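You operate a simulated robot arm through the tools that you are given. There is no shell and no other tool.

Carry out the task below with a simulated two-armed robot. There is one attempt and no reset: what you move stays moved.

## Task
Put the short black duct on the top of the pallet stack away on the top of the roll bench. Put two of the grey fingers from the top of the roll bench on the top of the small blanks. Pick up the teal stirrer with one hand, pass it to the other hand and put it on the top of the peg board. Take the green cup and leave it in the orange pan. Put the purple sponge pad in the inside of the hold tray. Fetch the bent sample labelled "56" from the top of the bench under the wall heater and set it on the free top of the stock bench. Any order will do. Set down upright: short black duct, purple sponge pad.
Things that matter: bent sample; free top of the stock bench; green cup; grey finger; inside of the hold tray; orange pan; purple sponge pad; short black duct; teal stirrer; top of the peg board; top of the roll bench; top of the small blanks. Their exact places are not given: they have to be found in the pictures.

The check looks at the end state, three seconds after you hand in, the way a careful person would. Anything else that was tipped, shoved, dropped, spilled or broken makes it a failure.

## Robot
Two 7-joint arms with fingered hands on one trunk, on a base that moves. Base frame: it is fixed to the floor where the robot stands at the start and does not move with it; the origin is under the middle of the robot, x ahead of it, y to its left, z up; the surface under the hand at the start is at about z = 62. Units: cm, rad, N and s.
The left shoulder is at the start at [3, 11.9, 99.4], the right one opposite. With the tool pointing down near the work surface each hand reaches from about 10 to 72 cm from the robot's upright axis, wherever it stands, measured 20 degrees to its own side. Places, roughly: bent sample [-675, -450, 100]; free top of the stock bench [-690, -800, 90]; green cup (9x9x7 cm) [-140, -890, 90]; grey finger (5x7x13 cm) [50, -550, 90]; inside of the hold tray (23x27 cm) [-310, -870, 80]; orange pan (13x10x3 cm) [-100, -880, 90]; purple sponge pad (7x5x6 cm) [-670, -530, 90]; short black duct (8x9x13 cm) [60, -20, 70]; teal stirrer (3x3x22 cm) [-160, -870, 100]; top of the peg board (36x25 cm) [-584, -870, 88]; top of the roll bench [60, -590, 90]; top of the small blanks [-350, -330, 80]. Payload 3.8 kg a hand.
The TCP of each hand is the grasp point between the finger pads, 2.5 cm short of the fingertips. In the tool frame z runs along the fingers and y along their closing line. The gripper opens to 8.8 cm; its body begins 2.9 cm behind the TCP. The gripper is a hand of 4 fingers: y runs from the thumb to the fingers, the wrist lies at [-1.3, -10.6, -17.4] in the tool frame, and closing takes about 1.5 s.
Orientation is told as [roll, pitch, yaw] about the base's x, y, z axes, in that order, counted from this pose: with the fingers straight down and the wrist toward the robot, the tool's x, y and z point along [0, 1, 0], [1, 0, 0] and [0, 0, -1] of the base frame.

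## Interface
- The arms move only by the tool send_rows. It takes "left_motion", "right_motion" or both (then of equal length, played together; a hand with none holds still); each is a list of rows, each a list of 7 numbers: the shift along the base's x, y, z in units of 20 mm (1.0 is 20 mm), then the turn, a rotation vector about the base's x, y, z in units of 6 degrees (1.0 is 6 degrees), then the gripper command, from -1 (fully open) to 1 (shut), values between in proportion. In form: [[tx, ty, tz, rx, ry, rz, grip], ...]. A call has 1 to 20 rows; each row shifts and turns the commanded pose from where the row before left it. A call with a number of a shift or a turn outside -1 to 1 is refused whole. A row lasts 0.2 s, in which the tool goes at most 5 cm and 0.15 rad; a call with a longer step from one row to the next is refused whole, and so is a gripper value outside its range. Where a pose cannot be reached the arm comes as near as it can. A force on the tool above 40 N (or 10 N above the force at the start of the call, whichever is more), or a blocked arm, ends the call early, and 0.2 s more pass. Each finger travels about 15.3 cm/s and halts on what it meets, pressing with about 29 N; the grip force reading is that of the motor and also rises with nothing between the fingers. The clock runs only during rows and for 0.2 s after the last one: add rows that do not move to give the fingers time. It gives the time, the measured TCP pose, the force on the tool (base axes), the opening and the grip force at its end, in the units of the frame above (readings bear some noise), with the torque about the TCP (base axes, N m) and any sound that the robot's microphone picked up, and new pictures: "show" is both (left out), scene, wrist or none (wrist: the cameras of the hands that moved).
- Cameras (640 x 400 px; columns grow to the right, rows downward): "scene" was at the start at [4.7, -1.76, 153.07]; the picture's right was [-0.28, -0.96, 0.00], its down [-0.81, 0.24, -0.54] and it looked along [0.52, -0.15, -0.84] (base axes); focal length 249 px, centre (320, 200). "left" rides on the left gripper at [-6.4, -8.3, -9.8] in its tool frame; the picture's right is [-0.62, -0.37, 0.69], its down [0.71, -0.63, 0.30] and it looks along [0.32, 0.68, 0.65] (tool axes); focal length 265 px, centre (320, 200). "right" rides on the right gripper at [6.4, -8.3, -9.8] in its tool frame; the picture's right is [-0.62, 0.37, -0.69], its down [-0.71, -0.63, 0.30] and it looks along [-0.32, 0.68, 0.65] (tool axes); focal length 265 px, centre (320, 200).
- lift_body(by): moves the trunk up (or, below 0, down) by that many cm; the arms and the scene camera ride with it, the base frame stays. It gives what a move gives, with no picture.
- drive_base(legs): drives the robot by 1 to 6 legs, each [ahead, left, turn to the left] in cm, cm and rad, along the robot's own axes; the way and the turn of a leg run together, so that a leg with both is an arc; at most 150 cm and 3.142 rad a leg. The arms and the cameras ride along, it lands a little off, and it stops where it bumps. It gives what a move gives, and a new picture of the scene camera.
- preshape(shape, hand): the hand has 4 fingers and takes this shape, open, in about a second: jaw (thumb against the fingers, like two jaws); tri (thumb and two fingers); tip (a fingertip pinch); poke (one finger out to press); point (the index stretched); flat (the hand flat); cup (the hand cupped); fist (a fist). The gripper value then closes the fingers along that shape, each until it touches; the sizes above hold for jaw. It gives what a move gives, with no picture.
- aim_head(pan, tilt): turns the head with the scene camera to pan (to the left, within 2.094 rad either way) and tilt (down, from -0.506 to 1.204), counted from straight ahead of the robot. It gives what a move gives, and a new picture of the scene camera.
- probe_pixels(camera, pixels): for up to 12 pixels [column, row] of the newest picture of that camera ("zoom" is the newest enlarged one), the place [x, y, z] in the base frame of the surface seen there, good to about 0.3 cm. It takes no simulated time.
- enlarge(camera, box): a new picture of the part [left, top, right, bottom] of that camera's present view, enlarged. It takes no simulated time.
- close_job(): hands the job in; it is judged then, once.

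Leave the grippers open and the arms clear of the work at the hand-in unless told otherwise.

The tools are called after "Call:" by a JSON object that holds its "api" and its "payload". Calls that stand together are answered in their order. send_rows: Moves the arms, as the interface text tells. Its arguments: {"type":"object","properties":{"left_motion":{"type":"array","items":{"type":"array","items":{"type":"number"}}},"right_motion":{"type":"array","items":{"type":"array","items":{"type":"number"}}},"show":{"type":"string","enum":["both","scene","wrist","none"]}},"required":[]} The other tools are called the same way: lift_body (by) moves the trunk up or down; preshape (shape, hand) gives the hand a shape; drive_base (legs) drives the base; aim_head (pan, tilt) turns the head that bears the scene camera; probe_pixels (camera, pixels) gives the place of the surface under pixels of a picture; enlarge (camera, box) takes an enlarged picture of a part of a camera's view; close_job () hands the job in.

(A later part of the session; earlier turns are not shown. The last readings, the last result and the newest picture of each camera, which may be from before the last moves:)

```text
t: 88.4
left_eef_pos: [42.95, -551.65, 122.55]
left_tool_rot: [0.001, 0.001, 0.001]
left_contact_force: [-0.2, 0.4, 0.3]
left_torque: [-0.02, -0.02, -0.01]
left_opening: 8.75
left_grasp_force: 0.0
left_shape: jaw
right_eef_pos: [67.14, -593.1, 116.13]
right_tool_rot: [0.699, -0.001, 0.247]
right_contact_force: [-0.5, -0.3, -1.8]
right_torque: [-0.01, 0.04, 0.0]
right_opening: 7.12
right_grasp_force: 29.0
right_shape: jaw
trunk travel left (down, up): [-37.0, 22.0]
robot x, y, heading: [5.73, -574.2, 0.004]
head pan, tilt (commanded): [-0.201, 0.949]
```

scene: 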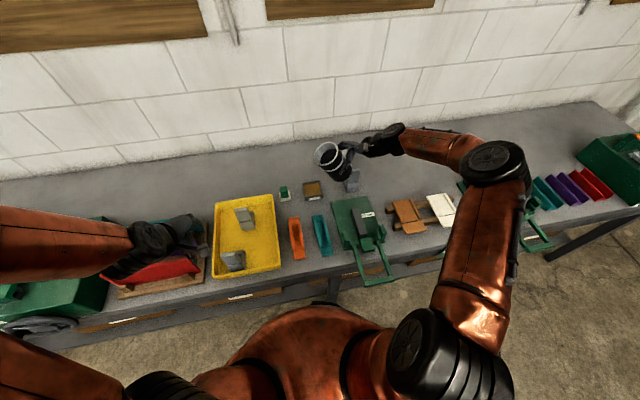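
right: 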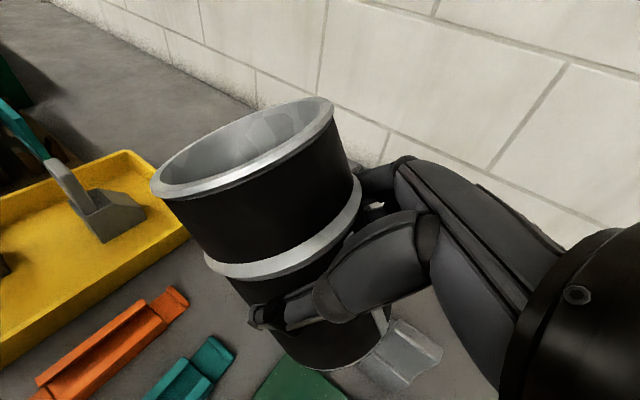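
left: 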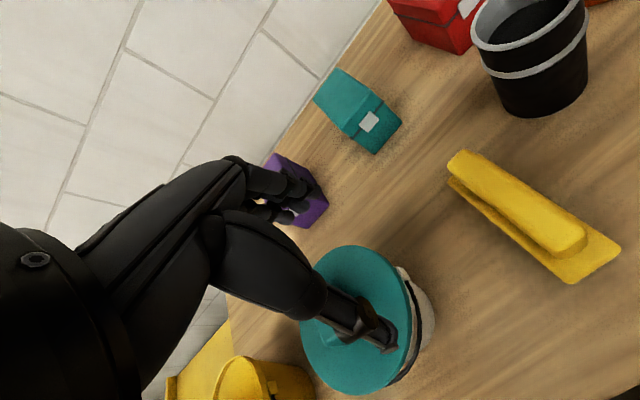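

It works well. I complete the roll with the last 30°.

Call:
{"api": "send_rows", "payload": {"right_motion": [[0, 0, 0, 0.97, 0.242, 0, 1], [0, 0, 0, 0.97, 0.242, 0, 1], [0, 0, 0, 0.97, 0.242, 0, 1], [0, 0, 0, 0.97, 0.242, 0, 1], [0, 0, 0, 0.97, 0.242, 0, 1], [0, 0, 0, 0, 0, 0, 1]], "show": "both"}}

Call:
{"api": "enlarge", "payload": {"camera": "scene", "box": [280, 110, 480, 235]}}

```text
t: 89.8
left_eef_pos: [42.94, -551.74, 122.52]
left_tool_rot: [-0.001, 0.004, 0.001]
left_contact_force: [0.0, 0.4, 0.4]
left_torque: [-0.02, -0.03, -0.01]
left_opening: 8.74
left_grasp_force: 0.0
left_shape: jaw
right_eef_pos: [67.16, -593.11, 116.13]
right_tool_rot: [1.224, -0.004, 0.246]
right_contact_force: [0.3, 0.7, -2.3]
right_torque: [-0.02, 0.02, -0.01]
right_opening: 7.11
right_grasp_force: 29.4
right_shape: jaw
trunk travel left (down, up): [-37.0, 22.0]
robot x, y, heading: [5.78, -573.59, 0.0]
head pan, tilt (commanded): [-0.201, 0.949]
```

scene: 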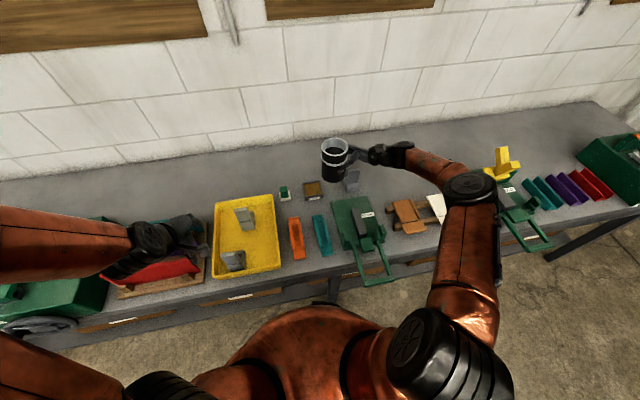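
right: 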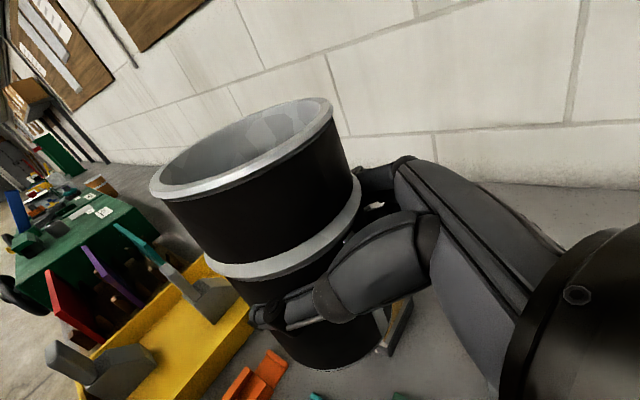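

```text
3.20 times, centred on (380, 172) of scene
```

zoom: 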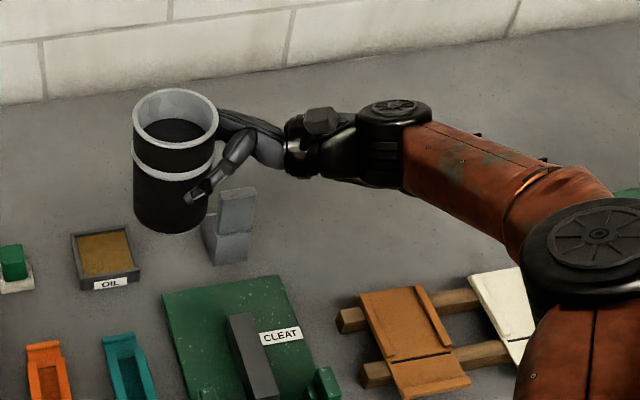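

The duct is upright now, held from the right side like a mug. I need a free spot whose right side is clear. I probe the area behind the brown pieces, the heights of the nearby objects and my elbow.

Call:
{"api": "probe_pixels", "payload": {"camera": "scene", "pixels": [[470, 183], [440, 150], [400, 150], [380, 190], [400, 180], [420, 170], [440, 165], [410, 215], [440, 207], [500, 160], [365, 215], [380, 235]]}}

Call:
{"api": "probe_pixels", "payload": {"camera": "scene", "pixels": [[335, 145], [323, 152], [349, 150], [336, 158], [333, 182], [410, 330], [395, 200], [425, 200], [445, 195], [370, 175], [465, 160], [450, 210]]}}

```text
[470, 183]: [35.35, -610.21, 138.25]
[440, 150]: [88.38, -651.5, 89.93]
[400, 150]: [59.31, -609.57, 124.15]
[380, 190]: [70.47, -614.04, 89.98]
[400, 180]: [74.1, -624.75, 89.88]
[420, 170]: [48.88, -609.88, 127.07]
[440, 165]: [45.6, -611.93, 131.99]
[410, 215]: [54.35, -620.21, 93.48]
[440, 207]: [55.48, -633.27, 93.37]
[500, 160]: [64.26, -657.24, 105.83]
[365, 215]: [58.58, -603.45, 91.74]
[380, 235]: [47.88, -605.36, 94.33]
```

```text
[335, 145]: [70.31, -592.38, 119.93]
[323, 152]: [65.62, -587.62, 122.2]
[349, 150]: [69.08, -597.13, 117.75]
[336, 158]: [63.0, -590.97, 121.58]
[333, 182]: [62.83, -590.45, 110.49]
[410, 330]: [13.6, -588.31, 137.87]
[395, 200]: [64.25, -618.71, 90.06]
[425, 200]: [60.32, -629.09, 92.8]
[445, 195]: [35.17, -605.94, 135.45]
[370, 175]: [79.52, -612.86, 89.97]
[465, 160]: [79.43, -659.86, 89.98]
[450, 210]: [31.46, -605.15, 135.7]
```

The elbow is at z ≈ 132–138, well above everything. The area around (76, -613) is free at z = 90, and the neighbouring pieces are lower than 94. I strafe the robot 20 cm to the right, with the duct bottom at about z = 110, above all items.

Call:
{"api": "drive_base", "payload": {"legs": [[0, -20, 0]]}}

```text
t: 91.4
left_eef_pos: [42.95, -571.73, 122.48]
left_tool_rot: [0.0, 0.002, -0.001]
left_contact_force: [-0.2, 0.4, 0.2]
left_torque: [-0.01, 0.0, -0.01]
left_opening: 8.78
left_grasp_force: 0.1
left_shape: jaw
right_eef_pos: [67.15, -613.26, 116.05]
right_tool_rot: [1.224, -0.004, 0.245]
right_contact_force: [-0.2, 0.7, -1.7]
right_torque: [-0.05, -0.03, -0.02]
right_opening: 7.12
right_grasp_force: 28.6
right_shape: jaw
trunk travel left (down, up): [-37.0, 22.0]
robot x, y, heading: [5.86, -594.15, 0.001]
head pan, tilt (commanded): [-0.201, 0.949]
```

scene: 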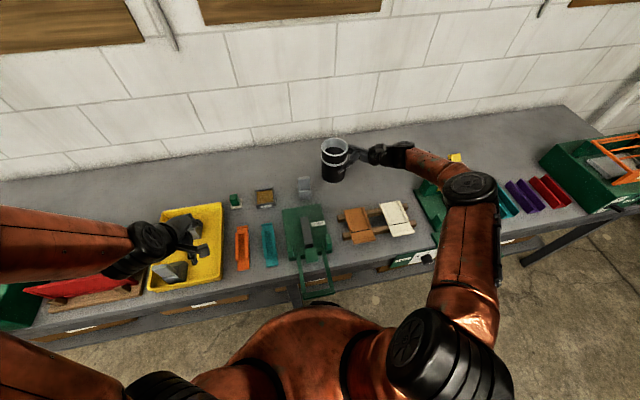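

I extend the hand forward to x ≈ 76, still high.

Call:
{"api": "send_rows", "payload": {"right_motion": [[0.9, 0, 0, 0, 0, -0.5, 1], [0.9, 0, 0, 0, 0, -0.5, 1], [0.9, 0, 0, 0, 0, -0.5, 1], [0.9, 0, 0, 0, 0, -0.5, 1], [0.9, 0, 0, 0, 0, -0.5, 1], [0, 0, 0, 0, 0, 0, 1]], "show": "both"}}

```text
t: 92.8
left_eef_pos: [42.99, -571.81, 122.47]
left_tool_rot: [0.001, 0.002, 0.0]
left_contact_force: [0.4, -0.3, 0.3]
left_torque: [0.0, 0.01, 0.0]
left_opening: 8.78
left_grasp_force: 0.0
left_shape: jaw
right_eef_pos: [76.16, -613.13, 116.04]
right_tool_rot: [1.222, -0.003, -0.019]
right_contact_force: [0.6, 0.0, -2.4]
right_torque: [-0.02, 0.02, 0.04]
right_opening: 7.09
right_grasp_force: 29.1
right_shape: jaw
trunk travel left (down, up): [-37.0, 22.0]
robot x, y, heading: [5.73, -594.42, -0.002]
head pan, tilt (commanded): [-0.201, 0.949]
```

scene: 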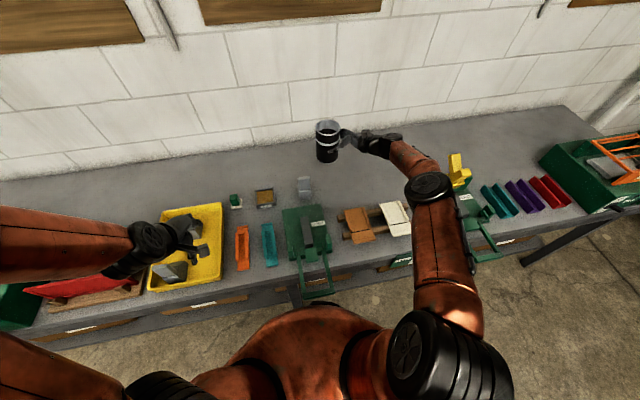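
right: 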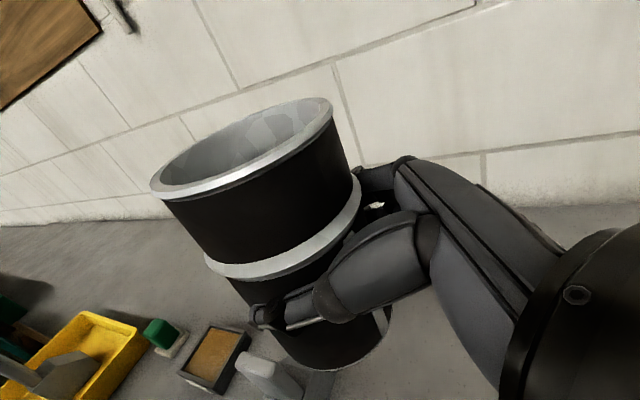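

The hand is at (76.2, -613.1). I check the duct's tilt by probing the rim and base edges in the wrist view.

Call:
{"api": "probe_pixels", "payload": {"camera": "right", "pixels": [[155, 184], [329, 108], [240, 182], [200, 143], [290, 103], [190, 193], [295, 150], [270, 166], [360, 195], [210, 262], [330, 366], [380, 330]]}}

Call:
{"api": "enlarge", "payload": {"camera": "scene", "box": [280, 100, 440, 200]}}

```text
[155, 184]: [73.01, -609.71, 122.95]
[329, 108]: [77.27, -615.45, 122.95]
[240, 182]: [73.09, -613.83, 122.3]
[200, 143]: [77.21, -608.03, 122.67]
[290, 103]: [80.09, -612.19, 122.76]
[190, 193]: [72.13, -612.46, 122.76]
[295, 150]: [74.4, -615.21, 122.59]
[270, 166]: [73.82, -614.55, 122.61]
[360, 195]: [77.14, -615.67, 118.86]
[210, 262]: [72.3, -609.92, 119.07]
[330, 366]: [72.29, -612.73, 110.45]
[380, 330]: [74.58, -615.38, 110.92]
```

```text
4.00 times, centred on (360, 150) of scene
```

zoom: 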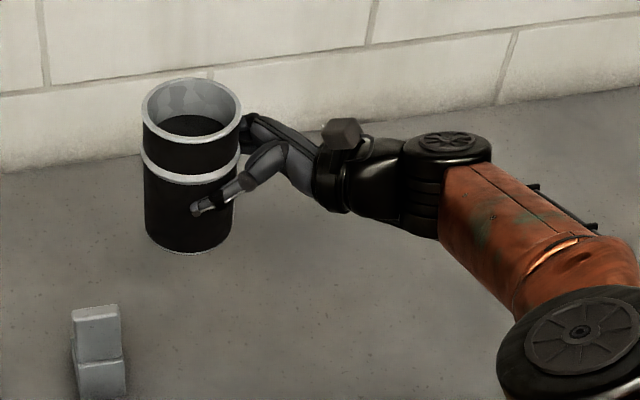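

The rim is level at z ≈ 122.7, so the duct is upright and its base is about 6.35 cm below the TCP. I lower it by 18 cm.

Call:
{"api": "send_rows", "payload": {"right_motion": [[0, 0, -1, 0, 0, 0, 1], [0, 0, -1, 0, 0, 0, 1], [0, 0, -1, 0, 0, 0, 1], [0, 0, -1, 0, 0, 0, 1], [0, 0, -1, 0, 0, 0, 1], [0, 0, -1, 0, 0, 0, 1], [0, 0, -1, 0, 0, 0, 1], [0, 0, -1, 0, 0, 0, 1], [0, 0, -0.8, 0, 0, 0, 1], [0, 0, 0, 0, 0, 0, 1]], "show": "both"}}

Call:
{"api": "enlarge", "payload": {"camera": "scene", "box": [280, 120, 440, 220]}}

```text
t: 95.0
left_eef_pos: [42.96, -571.58, 122.45]
left_tool_rot: [0.0, 0.003, 0.001]
left_contact_force: [0.3, -1.0, 1.0]
left_torque: [-0.03, 0.0, 0.02]
left_opening: 8.79
left_grasp_force: 0.0
left_shape: jaw
right_eef_pos: [71.2, -611.46, 100.48]
right_tool_rot: [1.22, -0.003, -0.021]
right_contact_force: [-0.7, -0.3, -1.8]
right_torque: [-0.02, 0.01, 0.02]
right_opening: 7.09
right_grasp_force: 29.3
right_shape: jaw
right hand out of reach, approached as far as the arm can: row 3, 4, 5, 6, 7, 8, 9
trunk travel left (down, up): [-37.0, 22.0]
robot x, y, heading: [5.48, -594.06, 0.003]
head pan, tilt (commanded): [-0.201, 0.949]
```

scene: 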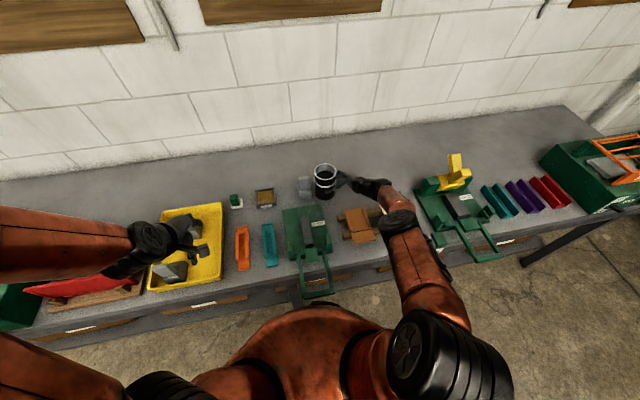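
right: 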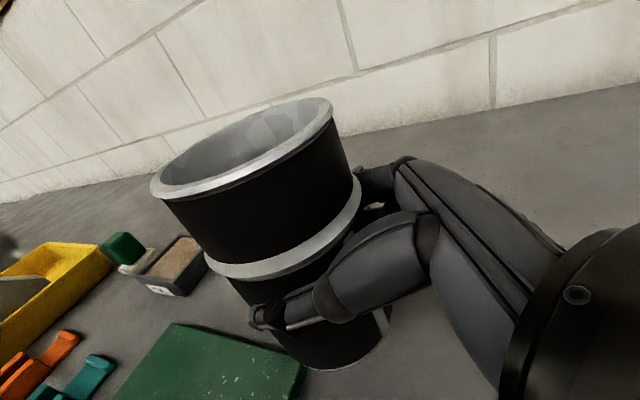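

```text
4.00 times, centred on (360, 170) of scene
```

zoom: 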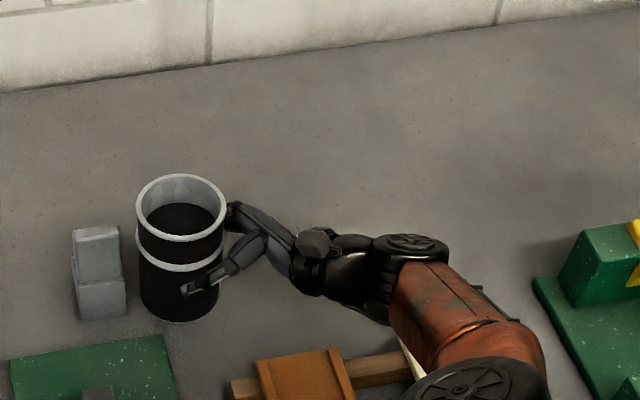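

The arm ran out of reach as it went down and drifted to x = 71. I go back up 8 cm and forward, and will lower with the trunk instead.

Call:
{"api": "send_rows", "payload": {"right_motion": [[0, 0, 1, 0, 0, 0, 1], [0, 0, 1, 0, 0, 0, 1], [0.5, -0.3, 1, 0, 0, 0, 1], [0.5, -0.3, 1, 0, 0, 0, 1], [0.6, -0.3, 0, 0, 0, 0, 1], [0.5, 0, 0, 0, 0, 0, 1], [0, 0, 0, 0, 0, 0, 1]], "show": "none"}}

Call:
{"api": "lift_body", "payload": {"by": -9}}

```text
t: 96.6
left_eef_pos: [43.02, -571.72, 122.38]
left_tool_rot: [0.0, 0.002, 0.0]
left_contact_force: [0.6, 0.3, -0.8]
left_torque: [-0.02, 0.01, -0.02]
left_opening: 8.74
left_grasp_force: 0.0
left_shape: jaw
right_eef_pos: [74.69, -613.01, 108.62]
right_tool_rot: [1.221, -0.001, -0.018]
right_contact_force: [1.1, -0.5, -1.6]
right_torque: [-0.05, 0.01, -0.03]
right_opening: 7.09
right_grasp_force: 29.6
right_shape: jaw
right hand out of reach, approached as far as the arm can: row 6
trunk travel left (down, up): [-37.0, 22.0]
robot x, y, heading: [5.28, -594.01, 0.001]
head pan, tilt (commanded): [-0.201, 0.949]
```

```text
t: 97.8
left_eef_pos: [43.03, -571.76, 113.43]
left_tool_rot: [0.001, 0.003, 0.0]
left_contact_force: [0.3, -0.1, 0.2]
left_torque: [0.02, -0.01, 0.0]
left_opening: 8.75
left_grasp_force: 0.1
left_shape: jaw
right_eef_pos: [74.75, -612.84, 99.63]
right_tool_rot: [1.221, -0.004, -0.019]
right_contact_force: [0.7, 0.8, -2.0]
right_torque: [-0.01, -0.01, -0.02]
right_opening: 7.1
right_grasp_force: 29.0
right_shape: jaw
trunk travel left (down, up): [-28.0, 31.0]
robot x, y, heading: [6.02, -593.75, -0.006]
head pan, tilt (commanded): [-0.201, 0.949]
```

The duct base is now at about z = 93.3. I lower the trunk 2.6 cm more, then check.

Call:
{"api": "lift_body", "payload": {"by": -2.6}}

Call:
{"api": "enlarge", "payload": {"camera": "scene", "box": [280, 120, 440, 220]}}

Call:
{"api": "enlarge", "payload": {"camera": "right", "box": [120, 200, 440, 400]}}

```text
t: 98.5
left_eef_pos: [42.92, -571.65, 110.82]
left_tool_rot: [0.002, 0.001, -0.001]
left_contact_force: [1.0, 0.2, -0.1]
left_torque: [-0.03, 0.0, 0.02]
left_opening: 8.74
left_grasp_force: 0.2
left_shape: jaw
right_eef_pos: [74.74, -612.93, 96.98]
right_tool_rot: [1.223, 0.0, -0.018]
right_contact_force: [0.2, 0.3, -1.5]
right_torque: [-0.05, -0.04, -0.01]
right_opening: 7.1
right_grasp_force: 29.0
right_shape: jaw
trunk travel left (down, up): [-25.4, 33.6]
robot x, y, heading: [5.59, -594.14, -0.003]
head pan, tilt (commanded): [-0.201, 0.949]
```

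```text
4.00 times, centred on (360, 170) of scene
```

zoom: 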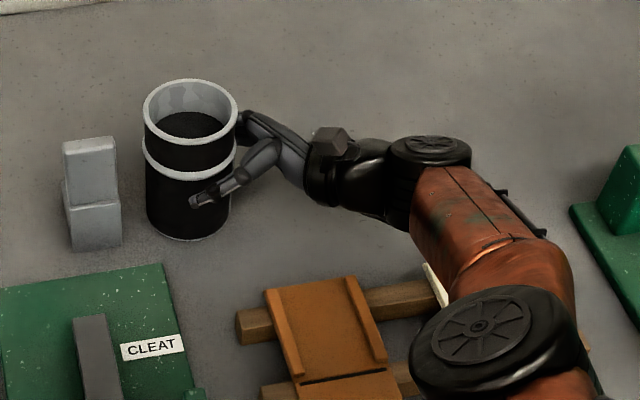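

```text
2.00 times, centred on (280, 300) of right
```

zoom: 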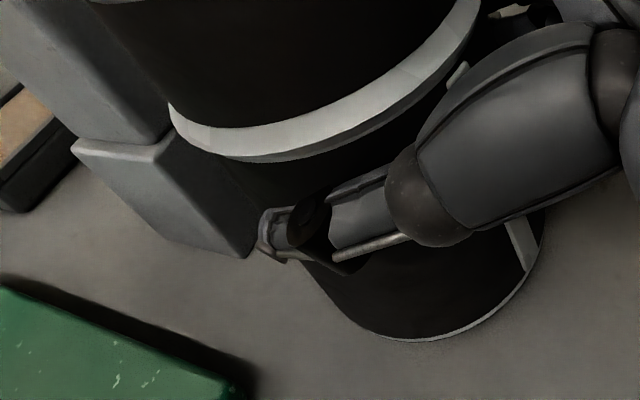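

The base is about 0.6 cm above the bench. I lower 0.5 cm more with the trunk and read the force.

Call:
{"api": "lift_body", "payload": {"by": -0.5}}

Call:
{"api": "send_rows", "payload": {"right_motion": [[0, 0, -0.05, 0, 0, 0, 1], [0, 0, 0, 0, 0, 0, 1]], "show": "none"}}

```text
t: 99.1
left_eef_pos: [42.95, -571.84, 110.45]
left_tool_rot: [-0.001, 0.001, 0.001]
left_contact_force: [0.3, 0.3, 0.7]
left_torque: [0.0, 0.01, 0.01]
left_opening: 8.76
left_grasp_force: 0.0
left_shape: jaw
right_eef_pos: [74.85, -613.05, 96.54]
right_tool_rot: [1.222, 0.0, -0.019]
right_contact_force: [0.4, -0.1, -2.0]
right_torque: [-0.02, -0.04, -0.02]
right_opening: 7.1
right_grasp_force: 28.3
right_shape: jaw
trunk travel left (down, up): [-24.9, 34.1]
robot x, y, heading: [5.85, -593.87, -0.006]
head pan, tilt (commanded): [-0.201, 0.949]
```

```text
t: 99.7
left_eef_pos: [42.98, -571.74, 110.43]
left_tool_rot: [0.0, 0.001, 0.002]
left_contact_force: [0.4, -0.4, 0.2]
left_torque: [0.0, -0.01, 0.03]
left_opening: 8.76
left_grasp_force: 0.1
left_shape: jaw
right_eef_pos: [74.73, -612.93, 96.54]
right_tool_rot: [1.222, -0.003, -0.02]
right_contact_force: [-0.1, -0.2, 0.2]
right_torque: [0.0, -0.08, -0.03]
right_opening: 7.09
right_grasp_force: 28.8
right_shape: jaw
trunk travel left (down, up): [-24.9, 34.1]
robot x, y, heading: [5.37, -594.09, 0.003]
head pan, tilt (commanded): [-0.201, 0.949]
```

The force went from -2 to +0.2 N, so the duct touches the bench. I seat it a hair more and open slowly, then look before moving away.

Call:
{"api": "send_rows", "payload": {"right_motion": [[0, 0, -0.04, 0, 0, 0, 1], [0, 0, 0, 0, 0, 0, 0.5], [0, 0, 0, 0, 0, 0, 0], [0, 0, 0, 0, 0, 0, -0.5], [0, 0, 0, 0, 0, 0, -0.8], [0, 0, 0, 0, 0, 0, -1], [0, 0, 0, 0, 0, 0, -1], [0, 0, 0, 0, 0, 0, -1]], "show": "both"}}

Call:
{"api": "enlarge", "payload": {"camera": "scene", "box": [290, 130, 410, 210]}}

Call:
{"api": "enlarge", "payload": {"camera": "right", "box": [120, 80, 440, 400]}}

```text
t: 101.5
left_eef_pos: [42.95, -571.69, 110.35]
left_tool_rot: [0.0, 0.002, 0.0]
left_contact_force: [0.4, -0.2, 0.4]
left_torque: [0.01, -0.02, 0.0]
left_opening: 8.74
left_grasp_force: 0.0
left_shape: jaw
right_eef_pos: [74.8, -612.96, 96.33]
right_tool_rot: [1.222, -0.003, -0.02]
right_contact_force: [0.4, -1.1, 0.2]
right_torque: [0.0, 0.01, -0.04]
right_opening: 8.8
right_grasp_force: 0.0
right_shape: jaw
trunk travel left (down, up): [-24.9, 34.1]
robot x, y, heading: [5.75, -594.57, 0.0]
head pan, tilt (commanded): [-0.201, 0.949]
```

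scene: 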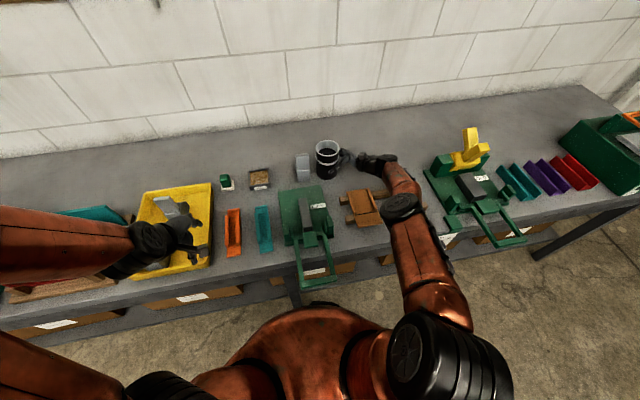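
right: 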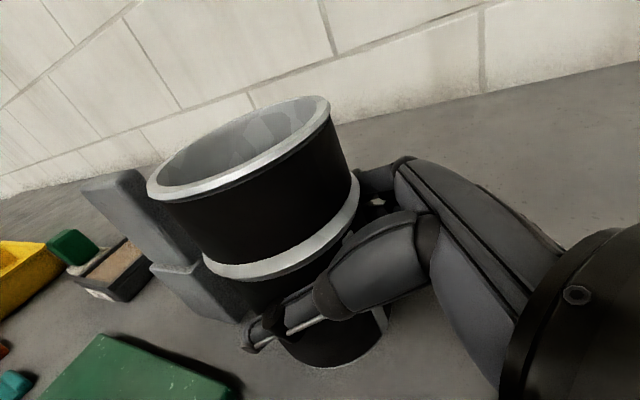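

```text
5.00 times, centred on (350, 170) of scene
```

zoom: 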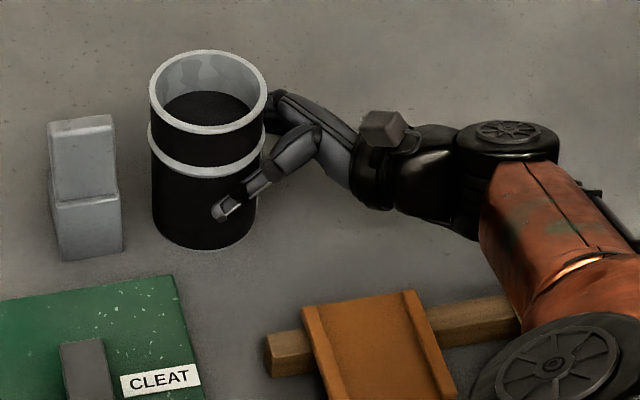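

```text
1.25 times, centred on (280, 240) of right
```

zoom: 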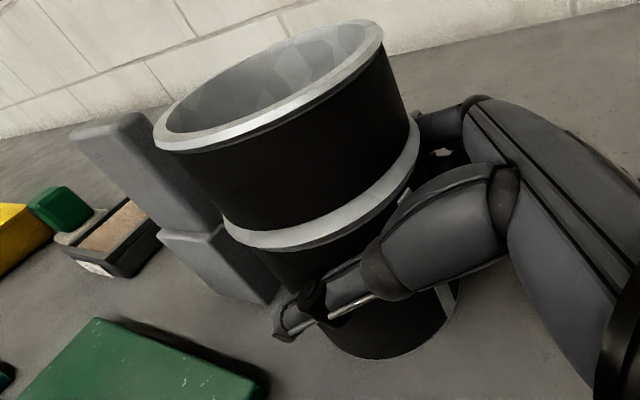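

The duct stands upright and the hand is open. I probe the rim and thumb to see how well the hand is centred before withdrawing.

Call:
{"api": "probe_pixels", "payload": {"camera": "right", "pixels": [[152, 186], [326, 108], [240, 180], [200, 143], [285, 103], [185, 194], [292, 150], [250, 345], [262, 325], [285, 318], [300, 355], [270, 300]]}}

Call:
{"api": "probe_pixels", "payload": {"camera": "scene", "pixels": [[328, 141], [318, 150], [341, 150], [328, 156], [327, 165], [326, 178], [333, 172], [337, 168], [345, 158], [343, 150], [322, 172], [330, 146]]}}

```text
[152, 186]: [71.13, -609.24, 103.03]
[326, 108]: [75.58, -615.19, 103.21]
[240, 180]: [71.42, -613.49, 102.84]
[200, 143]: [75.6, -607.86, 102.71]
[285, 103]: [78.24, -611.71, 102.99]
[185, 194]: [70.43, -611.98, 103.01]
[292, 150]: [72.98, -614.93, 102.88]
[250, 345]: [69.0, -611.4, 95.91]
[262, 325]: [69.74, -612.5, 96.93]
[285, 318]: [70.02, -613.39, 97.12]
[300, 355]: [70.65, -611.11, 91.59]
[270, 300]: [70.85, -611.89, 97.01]
```

```text
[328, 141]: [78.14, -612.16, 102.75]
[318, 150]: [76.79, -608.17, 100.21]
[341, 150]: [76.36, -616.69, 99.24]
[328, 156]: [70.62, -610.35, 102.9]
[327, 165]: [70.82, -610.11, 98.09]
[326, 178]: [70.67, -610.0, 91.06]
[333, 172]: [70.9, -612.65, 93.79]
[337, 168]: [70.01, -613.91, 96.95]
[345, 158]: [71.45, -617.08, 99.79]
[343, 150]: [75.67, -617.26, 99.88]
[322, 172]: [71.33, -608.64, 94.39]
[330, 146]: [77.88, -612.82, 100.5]
```

The duct centre is at x ≈ 74.5 and the TCP is at 74.8, so I shift slightly by -0.15 cm and withdraw horizontally to the right in small steps, watching the force.

Call:
{"api": "send_rows", "payload": {"right_motion": [[-0.08, 0, 0, 0, 0, 0, -1], [0, -0.2, 0, 0, 0, 0, -1], [0, -0.25, 0, 0, 0, 0, -1], [0, -0.25, 0, 0, 0, 0, -1]], "show": "wrist"}}

```text
t: 102.5
left_eef_pos: [42.88, -571.66, 110.49]
left_tool_rot: [-0.001, 0.003, 0.001]
left_contact_force: [-0.8, 0.2, 0.2]
left_torque: [0.01, 0.04, 0.02]
left_opening: 8.77
left_grasp_force: 0.1
left_shape: jaw
right_eef_pos: [74.14, -614.3, 96.34]
right_tool_rot: [1.223, -0.002, -0.018]
right_contact_force: [-1.1, -0.1, 0.1]
right_torque: [0.01, -0.01, 0.02]
right_opening: 8.75
right_grasp_force: 0.2
right_shape: jaw
right hand out of reach, approached as far as the arm can: row 4
trunk travel left (down, up): [-24.9, 34.1]
robot x, y, heading: [6.0, -594.42, 0.001]
head pan, tilt (commanded): [-0.201, 0.949]
```

right: 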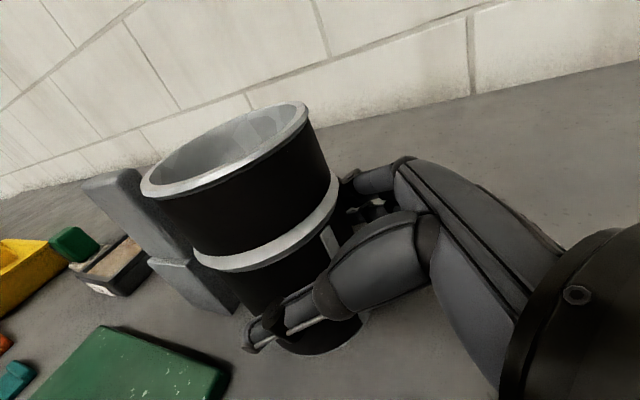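

The arm is at its reach limit here, so moving it further right pulls x in. I withdraw by strafing the base 8 cm to the right instead, which keeps the hand's x.

Call:
{"api": "drive_base", "payload": {"legs": [[0, -8, 0]]}}

Call:
{"api": "enlarge", "payload": {"camera": "scene", "box": [250, 120, 410, 220]}}

```text
t: 103.5
left_eef_pos: [42.96, -579.97, 110.43]
left_tool_rot: [0.001, 0.001, -0.001]
left_contact_force: [0.2, 0.5, 0.4]
left_torque: [0.02, 0.01, 0.01]
left_opening: 8.76
left_grasp_force: 0.0
left_shape: jaw
right_eef_pos: [74.17, -622.41, 96.38]
right_tool_rot: [1.222, -0.003, -0.018]
right_contact_force: [-0.2, -0.9, 0.1]
right_torque: [0.03, -0.01, -0.01]
right_opening: 8.77
right_grasp_force: 0.0
right_shape: jaw
trunk travel left (down, up): [-24.9, 34.1]
robot x, y, heading: [6.11, -602.49, -0.004]
head pan, tilt (commanded): [-0.201, 0.949]
```

scene: 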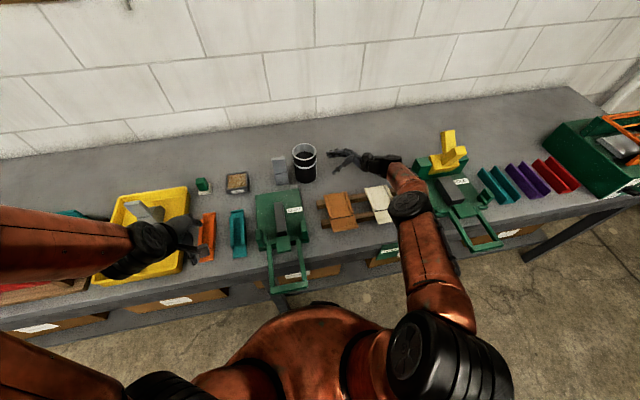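

```text
4.00 times, centred on (330, 170) of scene
```

zoom: 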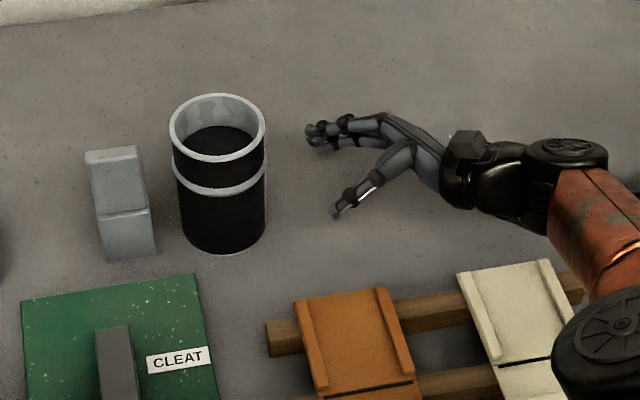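

The duct stands upright on the bench and the hand is free of it. I raise the trunk and turn the right hand back to pointing straight down.

Call:
{"api": "lift_body", "payload": {"by": 14}}

Call:
{"api": "send_rows", "payload": {"right_motion": [[-0.5, 0, 0.5, -1, 0, 0, -1], [-0.5, 0, 0.5, -1, 0, 0, -1], [-0.5, 0, 0.5, -1, 0, 0, -1], [-1, 0, 0.5, -1, 0, 0, -1], [-1, 0, 0.5, -1, 0, 0, -1], [-1, 0, 0.5, -1, 0, 0, -1], [-1, 0, 0, -1, 0, 0, -1], [-1, 0, 0, -1, 0, 0, -1], [-1, 0, 0, -1, 0, 0, -1], [-1, 0, 0, -1, 0, 0, -1], [-1, 0, 0, -1, 0, 0.19, -1], [-1, 0, 0, -0.67, 0, 0, -1], [-1, 0, 0, 0, 0, 0, -1], [-1, 0, 0, 0, 0, 0, -1], [-1, 0, 0, 0, 0, 0, -1], [0, 0, 0, 0, 0, 0, -1]], "show": "scene"}}

```text
t: 105.2
left_eef_pos: [42.98, -579.71, 124.43]
left_tool_rot: [0.0, 0.002, -0.002]
left_contact_force: [0.0, 0.0, 0.1]
left_torque: [0.03, 0.01, -0.03]
left_opening: 8.75
left_grasp_force: 0.1
left_shape: jaw
right_eef_pos: [74.2, -622.24, 110.36]
right_tool_rot: [1.222, -0.001, -0.021]
right_contact_force: [-0.2, 0.5, 0.2]
right_torque: [-0.01, 0.01, -0.01]
right_opening: 8.75
right_grasp_force: 0.1
right_shape: jaw
trunk travel left (down, up): [-38.9, 20.1]
robot x, y, heading: [6.1, -602.28, 0.002]
head pan, tilt (commanded): [-0.201, 0.949]
```

```text
t: 108.6
left_eef_pos: [43.02, -579.78, 124.3]
left_tool_rot: [0.001, 0.002, -0.001]
left_contact_force: [0.5, 0.6, -0.1]
left_torque: [0.05, 0.0, 0.01]
left_opening: 8.76
left_grasp_force: 0.1
left_shape: jaw
right_eef_pos: [47.25, -622.29, 116.52]
right_tool_rot: [0.0, -0.016, 0.016]
right_contact_force: [-0.3, -0.1, 0.2]
right_torque: [0.0, 0.02, 0.0]
right_opening: 8.75
right_grasp_force: 0.0
right_shape: jaw
trunk travel left (down, up): [-38.9, 20.1]
robot x, y, heading: [5.51, -601.61, -0.0]
head pan, tilt (commanded): [-0.201, 0.949]
```

scene: 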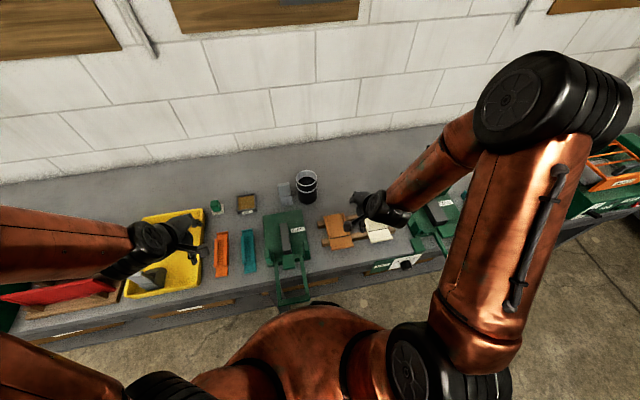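

Now the grey fingers. I take the two in the yellow tray, at about (48, -554) and (63, -558), one with each hand. I strafe left so the robot stands in front of the tray.

Call:
{"api": "drive_base", "payload": {"legs": [[-4, 50, 0]]}}

Call:
{"api": "aim_head", "payload": {"pan": 0.0, "tilt": 1.0}}

```text
t: 111.6
left_eef_pos: [38.82, -529.32, 124.42]
left_tool_rot: [0.0, 0.002, 0.004]
left_contact_force: [0.3, 0.5, -0.1]
left_torque: [-0.03, 0.01, 0.0]
left_opening: 8.74
left_grasp_force: 0.1
left_shape: jaw
right_eef_pos: [43.11, -571.69, 116.33]
right_tool_rot: [-0.001, -0.015, 0.022]
right_contact_force: [-0.4, -0.1, -0.4]
right_torque: [0.02, -0.01, -0.02]
right_opening: 8.79
right_grasp_force: 0.0
right_shape: jaw
trunk travel left (down, up): [-38.9, 20.1]
robot x, y, heading: [1.56, -551.63, 0.003]
head pan, tilt (commanded): [-0.201, 0.949]
```

scene: 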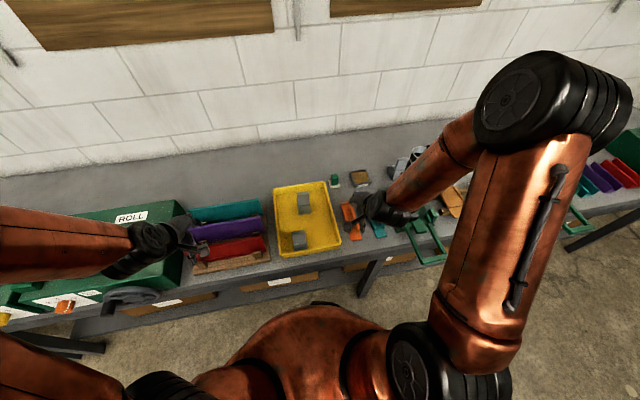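

```text
t: 112.3
left_eef_pos: [38.78, -529.21, 124.36]
left_tool_rot: [-0.001, 0.002, 0.005]
left_contact_force: [-0.3, -0.1, 0.5]
left_torque: [0.0, -0.02, 0.04]
left_opening: 8.74
left_grasp_force: 0.0
left_shape: jaw
right_eef_pos: [43.19, -571.9, 116.49]
right_tool_rot: [-0.001, -0.017, 0.02]
right_contact_force: [0.7, 0.0, -0.8]
right_torque: [0.04, 0.06, 0.0]
right_opening: 8.8
right_grasp_force: 0.1
right_shape: jaw
trunk travel left (down, up): [-38.9, 20.1]
robot x, y, heading: [1.63, -552.01, 0.002]
head pan, tilt (commanded): [0.0, 1.0]
```

scene: 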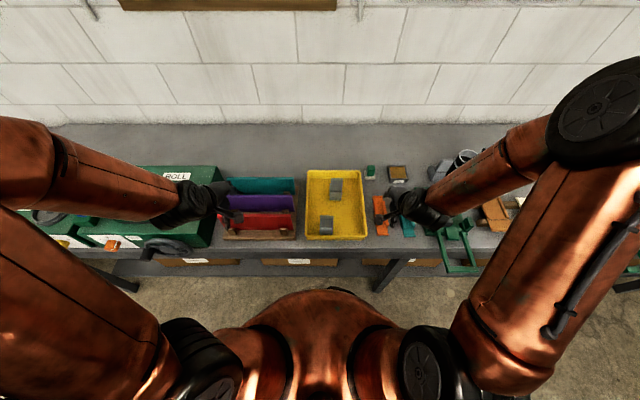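

The tray is right ahead. I enlarge it and probe both fingers' faces.

Call:
{"api": "enlarge", "payload": {"camera": "scene", "box": [290, 160, 390, 250]}}

```text
4.44 times, centred on (340, 205) of scene
```

zoom: 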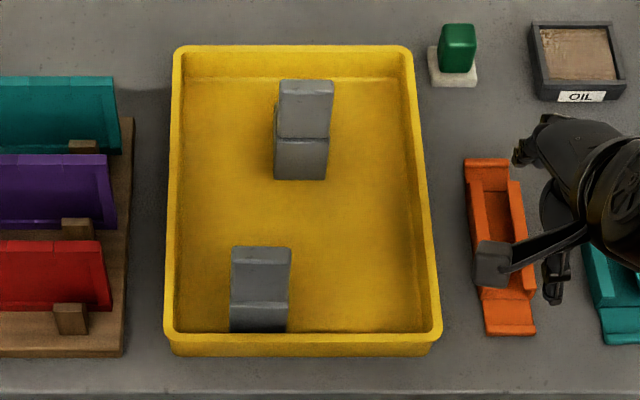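

Call:
{"api": "probe_pixels", "payload": {"camera": "zoom", "pixels": [[262, 250], [235, 252], [288, 252], [262, 275], [262, 298], [262, 310], [262, 328], [307, 83], [282, 86], [330, 86], [307, 110], [307, 135]]}}

Call:
{"api": "probe_pixels", "payload": {"camera": "zoom", "pixels": [[300, 145], [300, 175], [280, 160], [325, 160], [275, 110], [235, 290], [288, 290], [350, 200], [210, 60], [400, 60], [175, 330], [435, 330]]}}

```text
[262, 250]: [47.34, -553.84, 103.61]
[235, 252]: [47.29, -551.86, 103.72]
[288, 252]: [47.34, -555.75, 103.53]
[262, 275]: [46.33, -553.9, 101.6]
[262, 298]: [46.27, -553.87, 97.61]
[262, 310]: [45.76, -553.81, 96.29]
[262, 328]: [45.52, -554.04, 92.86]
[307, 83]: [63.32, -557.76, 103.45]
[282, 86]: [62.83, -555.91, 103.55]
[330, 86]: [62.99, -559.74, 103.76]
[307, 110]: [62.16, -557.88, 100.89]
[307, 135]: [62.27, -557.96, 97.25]
```

```text
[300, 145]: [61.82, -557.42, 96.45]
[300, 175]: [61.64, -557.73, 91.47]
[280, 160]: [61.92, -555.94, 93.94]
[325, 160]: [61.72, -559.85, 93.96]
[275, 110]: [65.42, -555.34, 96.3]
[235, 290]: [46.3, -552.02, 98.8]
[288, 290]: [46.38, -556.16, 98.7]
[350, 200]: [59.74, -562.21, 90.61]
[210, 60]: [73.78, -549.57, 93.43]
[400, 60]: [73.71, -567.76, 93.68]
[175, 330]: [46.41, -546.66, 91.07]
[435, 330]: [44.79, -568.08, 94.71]
```

Finger 1 has its slab top at about (47.4, -553.9, 103.6), 4.5 cm wide in y. Finger 2 is at about (63.1, -557.8, 103.5). I bring the left hand above finger 1 and move the right hand aside.

Call:
{"api": "send_rows", "payload": {"left_motion": [[0.33, -0.95, 0, 0, 0, 0, -1], [0.33, -0.95, 0, 0, 0, 0, -1], [0.33, -0.95, 0, 0, 0, 0, -1], [0.33, -0.95, 0, 0, 0, 0, -1], [0.33, -0.95, -0.5, 0, 0, 0, -1], [0.33, -0.95, -0.5, 0, 0, 0, -1], [0.33, -0.95, -0.5, 0, 0, 0, -1], [0.33, -0.95, -0.5, 0, 0, 0, -1], [0.33, -0.95, -0.5, 0, 0, 0, -1], [0.33, -0.95, -0.5, 0, 0, 0, -1], [0.33, -0.95, -0.8, 0, 0, 0, -1], [0.33, -0.95, -0.8, 0, 0, 0, -1], [0.34, -1, -0.8, 0, 0, 0, -1], [0, 0, -0.8, 0, 0, 0, -1], [0, 0, 0, 0, 0, 0, -1]], "right_motion": [[0, -0.8, 0, 0, 0, 0, -1], [0, -0.8, 0, 0, 0, 0, -1], [0, -0.8, 0, 0, 0, 0, -1], [0, -0.8, 0, 0, 0, 0, -1], [0, -0.8, 0, 0, 0, 0, -1], [0, -0.8, 0, 0, 0, 0, -1], [0, -0.8, 0, 0, 0, 0, -1], [0, 0, 0, 0, 0, 0, -1], [0, 0, 0, 0, 0, 0, -1], [0, 0, 0, 0, 0, 0, -1], [0, 0, 0, 0, 0, 0, -1], [0, 0, 0, 0, 0, 0, -1], [0, 0, 0, 0, 0, 0, -1], [0, 0, 0, 0, 0, 0, -1], [0, 0, 0, 0, 0, 0, -1]], "show": "both"}}

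```text
t: 115.5
left_eef_pos: [47.46, -554.04, 112.01]
left_tool_rot: [-0.002, 0.002, 0.003]
left_contact_force: [0.6, 1.0, 0.7]
left_torque: [-0.01, -0.01, -0.02]
left_opening: 8.76
left_grasp_force: 0.0
left_shape: jaw
right_eef_pos: [43.13, -582.97, 116.52]
right_tool_rot: [0.001, -0.015, 0.021]
right_contact_force: [-0.2, -0.2, 0.1]
right_torque: [-0.04, 0.02, 0.02]
right_opening: 8.77
right_grasp_force: 0.1
right_shape: jaw
trunk travel left (down, up): [-38.9, 20.1]
robot x, y, heading: [1.92, -552.13, 0.002]
head pan, tilt (commanded): [0.0, 1.0]
```

scene: 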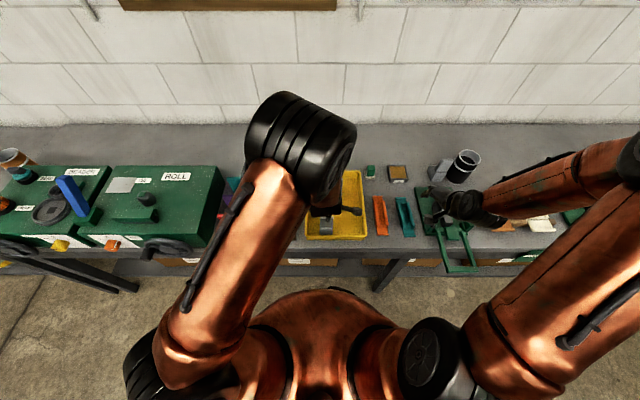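
right: 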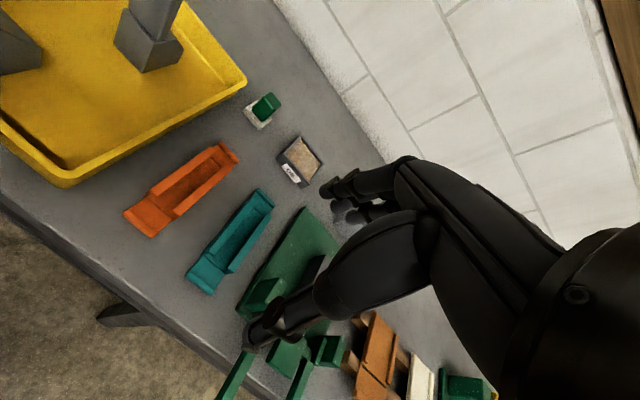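
left: 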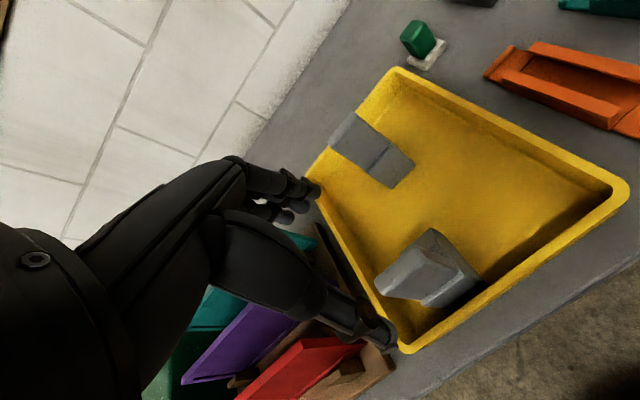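

The left wrist camera shows finger 1 near (425, 265). I enlarge and probe the slab's top.

Call:
{"api": "enlarge", "payload": {"camera": "left", "box": [340, 200, 520, 330]}}

```text
3.08 times, centred on (430, 265) of left
```

zoom: 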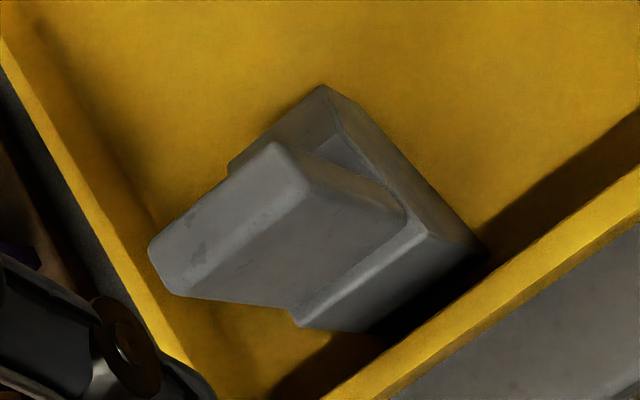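

Call:
{"api": "probe_pixels", "payload": {"camera": "zoom", "pixels": [[155, 248], [270, 150], [298, 195], [185, 290], [225, 220], [250, 245], [400, 215], [290, 300], [340, 130], [480, 250], [320, 90], [240, 160]]}}

```text
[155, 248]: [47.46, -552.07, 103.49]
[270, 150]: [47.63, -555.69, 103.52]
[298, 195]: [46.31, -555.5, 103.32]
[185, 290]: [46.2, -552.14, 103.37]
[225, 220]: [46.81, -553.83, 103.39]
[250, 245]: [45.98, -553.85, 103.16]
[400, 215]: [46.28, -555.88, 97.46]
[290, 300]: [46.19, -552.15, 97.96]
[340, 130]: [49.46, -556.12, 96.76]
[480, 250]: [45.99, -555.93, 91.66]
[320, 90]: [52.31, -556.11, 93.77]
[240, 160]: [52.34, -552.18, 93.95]
```

The slab spans x ≈ 46.1–48.5 and y ≈ -551.9 to -556, so the left hand is centred. I lower it to z ≈ 101.5.

Call:
{"api": "send_rows", "payload": {"left_motion": [[-0.05, 0, -1, 0, 0, 0, -1], [0, 0, -1, 0, 0, 0, -1], [0, 0, -1, 0, 0, 0, -1], [0, 0, -1, 0, 0, 0, -1], [0, 0, -0.7, 0, 0, 0, -1], [0, 0, -0.35, 0, 0, 0, -1], [0, 0, -0.2, 0, 0, 0, -1], [0, 0, 0, 0, 0, 0, -1]], "show": "wrist"}}

```text
t: 117.3
left_eef_pos: [47.34, -554.11, 101.4]
left_tool_rot: [0.0, 0.003, 0.004]
left_contact_force: [1.0, 0.6, -0.2]
left_torque: [-0.02, 0.02, 0.02]
left_opening: 8.75
left_grasp_force: 0.0
left_shape: jaw
right_eef_pos: [43.15, -583.04, 116.37]
right_tool_rot: [0.001, -0.016, 0.019]
right_contact_force: [-0.5, -0.5, -0.3]
right_torque: [0.0, 0.03, -0.01]
right_opening: 8.76
right_grasp_force: 0.1
right_shape: jaw
trunk travel left (down, up): [-38.9, 20.1]
robot x, y, heading: [1.71, -551.85, 0.004]
head pan, tilt (commanded): [0.0, 1.0]
```

left: 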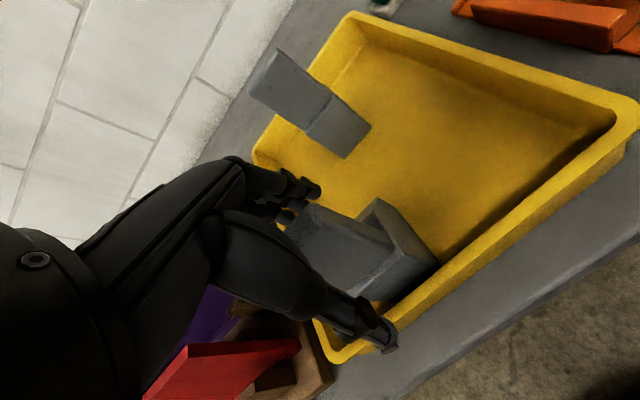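

The hand straddles the slab with no contact. I close gradually.

Call:
{"api": "send_rows", "payload": {"left_motion": [[0, 0, 0, 0, 0, 0, -0.7], [0, 0, 0, 0, 0, 0, -0.4], [0, 0, 0, 0, 0, 0, -0.1], [0, 0, 0, 0, 0, 0, 0.2], [0, 0, 0, 0, 0, 0, 0.5], [0, 0, 0, 0, 0, 0, 0.8], [0, 0, 0, 0, 0, 0, 1], [0, 0, 0, 0, 0, 0, 1], [0, 0, 0, 0, 0, 0, 1]], "show": "wrist"}}

```text
t: 119.3
left_eef_pos: [47.27, -554.15, 101.42]
left_tool_rot: [0.0, 0.001, 0.003]
left_contact_force: [0.4, 0.2, 0.2]
left_torque: [-0.06, -0.02, 0.0]
left_opening: 0.99
left_grasp_force: 29.3
left_shape: jaw
right_eef_pos: [43.27, -583.09, 116.47]
right_tool_rot: [0.0, -0.016, 0.021]
right_contact_force: [-0.4, -0.1, 0.3]
right_torque: [0.0, 0.01, -0.01]
right_opening: 8.78
right_grasp_force: 0.0
right_shape: jaw
trunk travel left (down, up): [-38.9, 20.1]
robot x, y, heading: [1.52, -551.46, 0.0]
head pan, tilt (commanded): [0.0, 1.0]
```

left: 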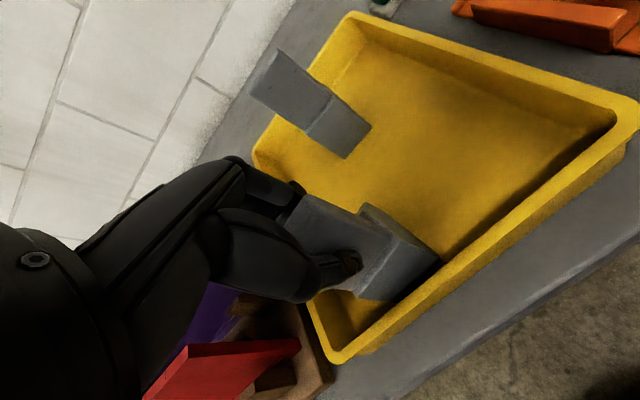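

The hand closed on the slab with 29 N. I lift 5 cm and check.

Call:
{"api": "send_rows", "payload": {"left_motion": [[0, 0, 0.4, 0, 0, 0, 1], [0, 0, 0.6, 0, 0, 0, 1], [0, 0, 0.8, 0, 0, 0, 1], [0, 0, 0.8, 0, 0, 0, 1], [0, 0, 0, 0, 0, 0, 1]], "show": "wrist"}}

```text
t: 120.5
left_eef_pos: [47.15, -554.04, 106.6]
left_tool_rot: [0.001, 0.003, 0.004]
left_contact_force: [0.0, 0.2, -2.1]
left_torque: [-0.01, 0.02, -0.01]
left_opening: 1.01
left_grasp_force: 29.0
left_shape: jaw
right_eef_pos: [43.2, -583.01, 116.33]
right_tool_rot: [0.0, -0.016, 0.021]
right_contact_force: [-0.2, 0.0, 0.0]
right_torque: [-0.01, 0.01, 0.01]
right_opening: 8.78
right_grasp_force: 0.0
right_shape: jaw
trunk travel left (down, up): [-38.9, 20.1]
robot x, y, heading: [1.75, -551.51, 0.001]
head pan, tilt (commanded): [0.0, 1.0]
```

left: 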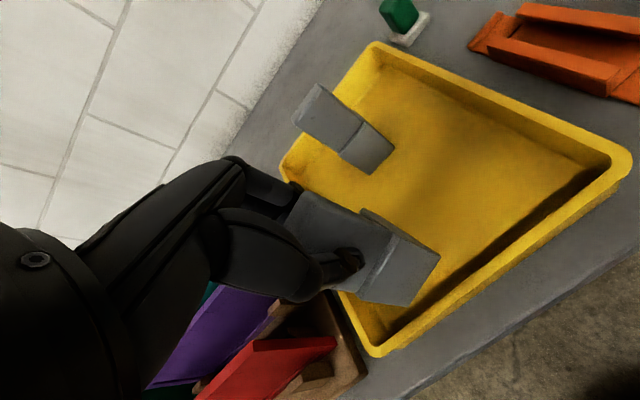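

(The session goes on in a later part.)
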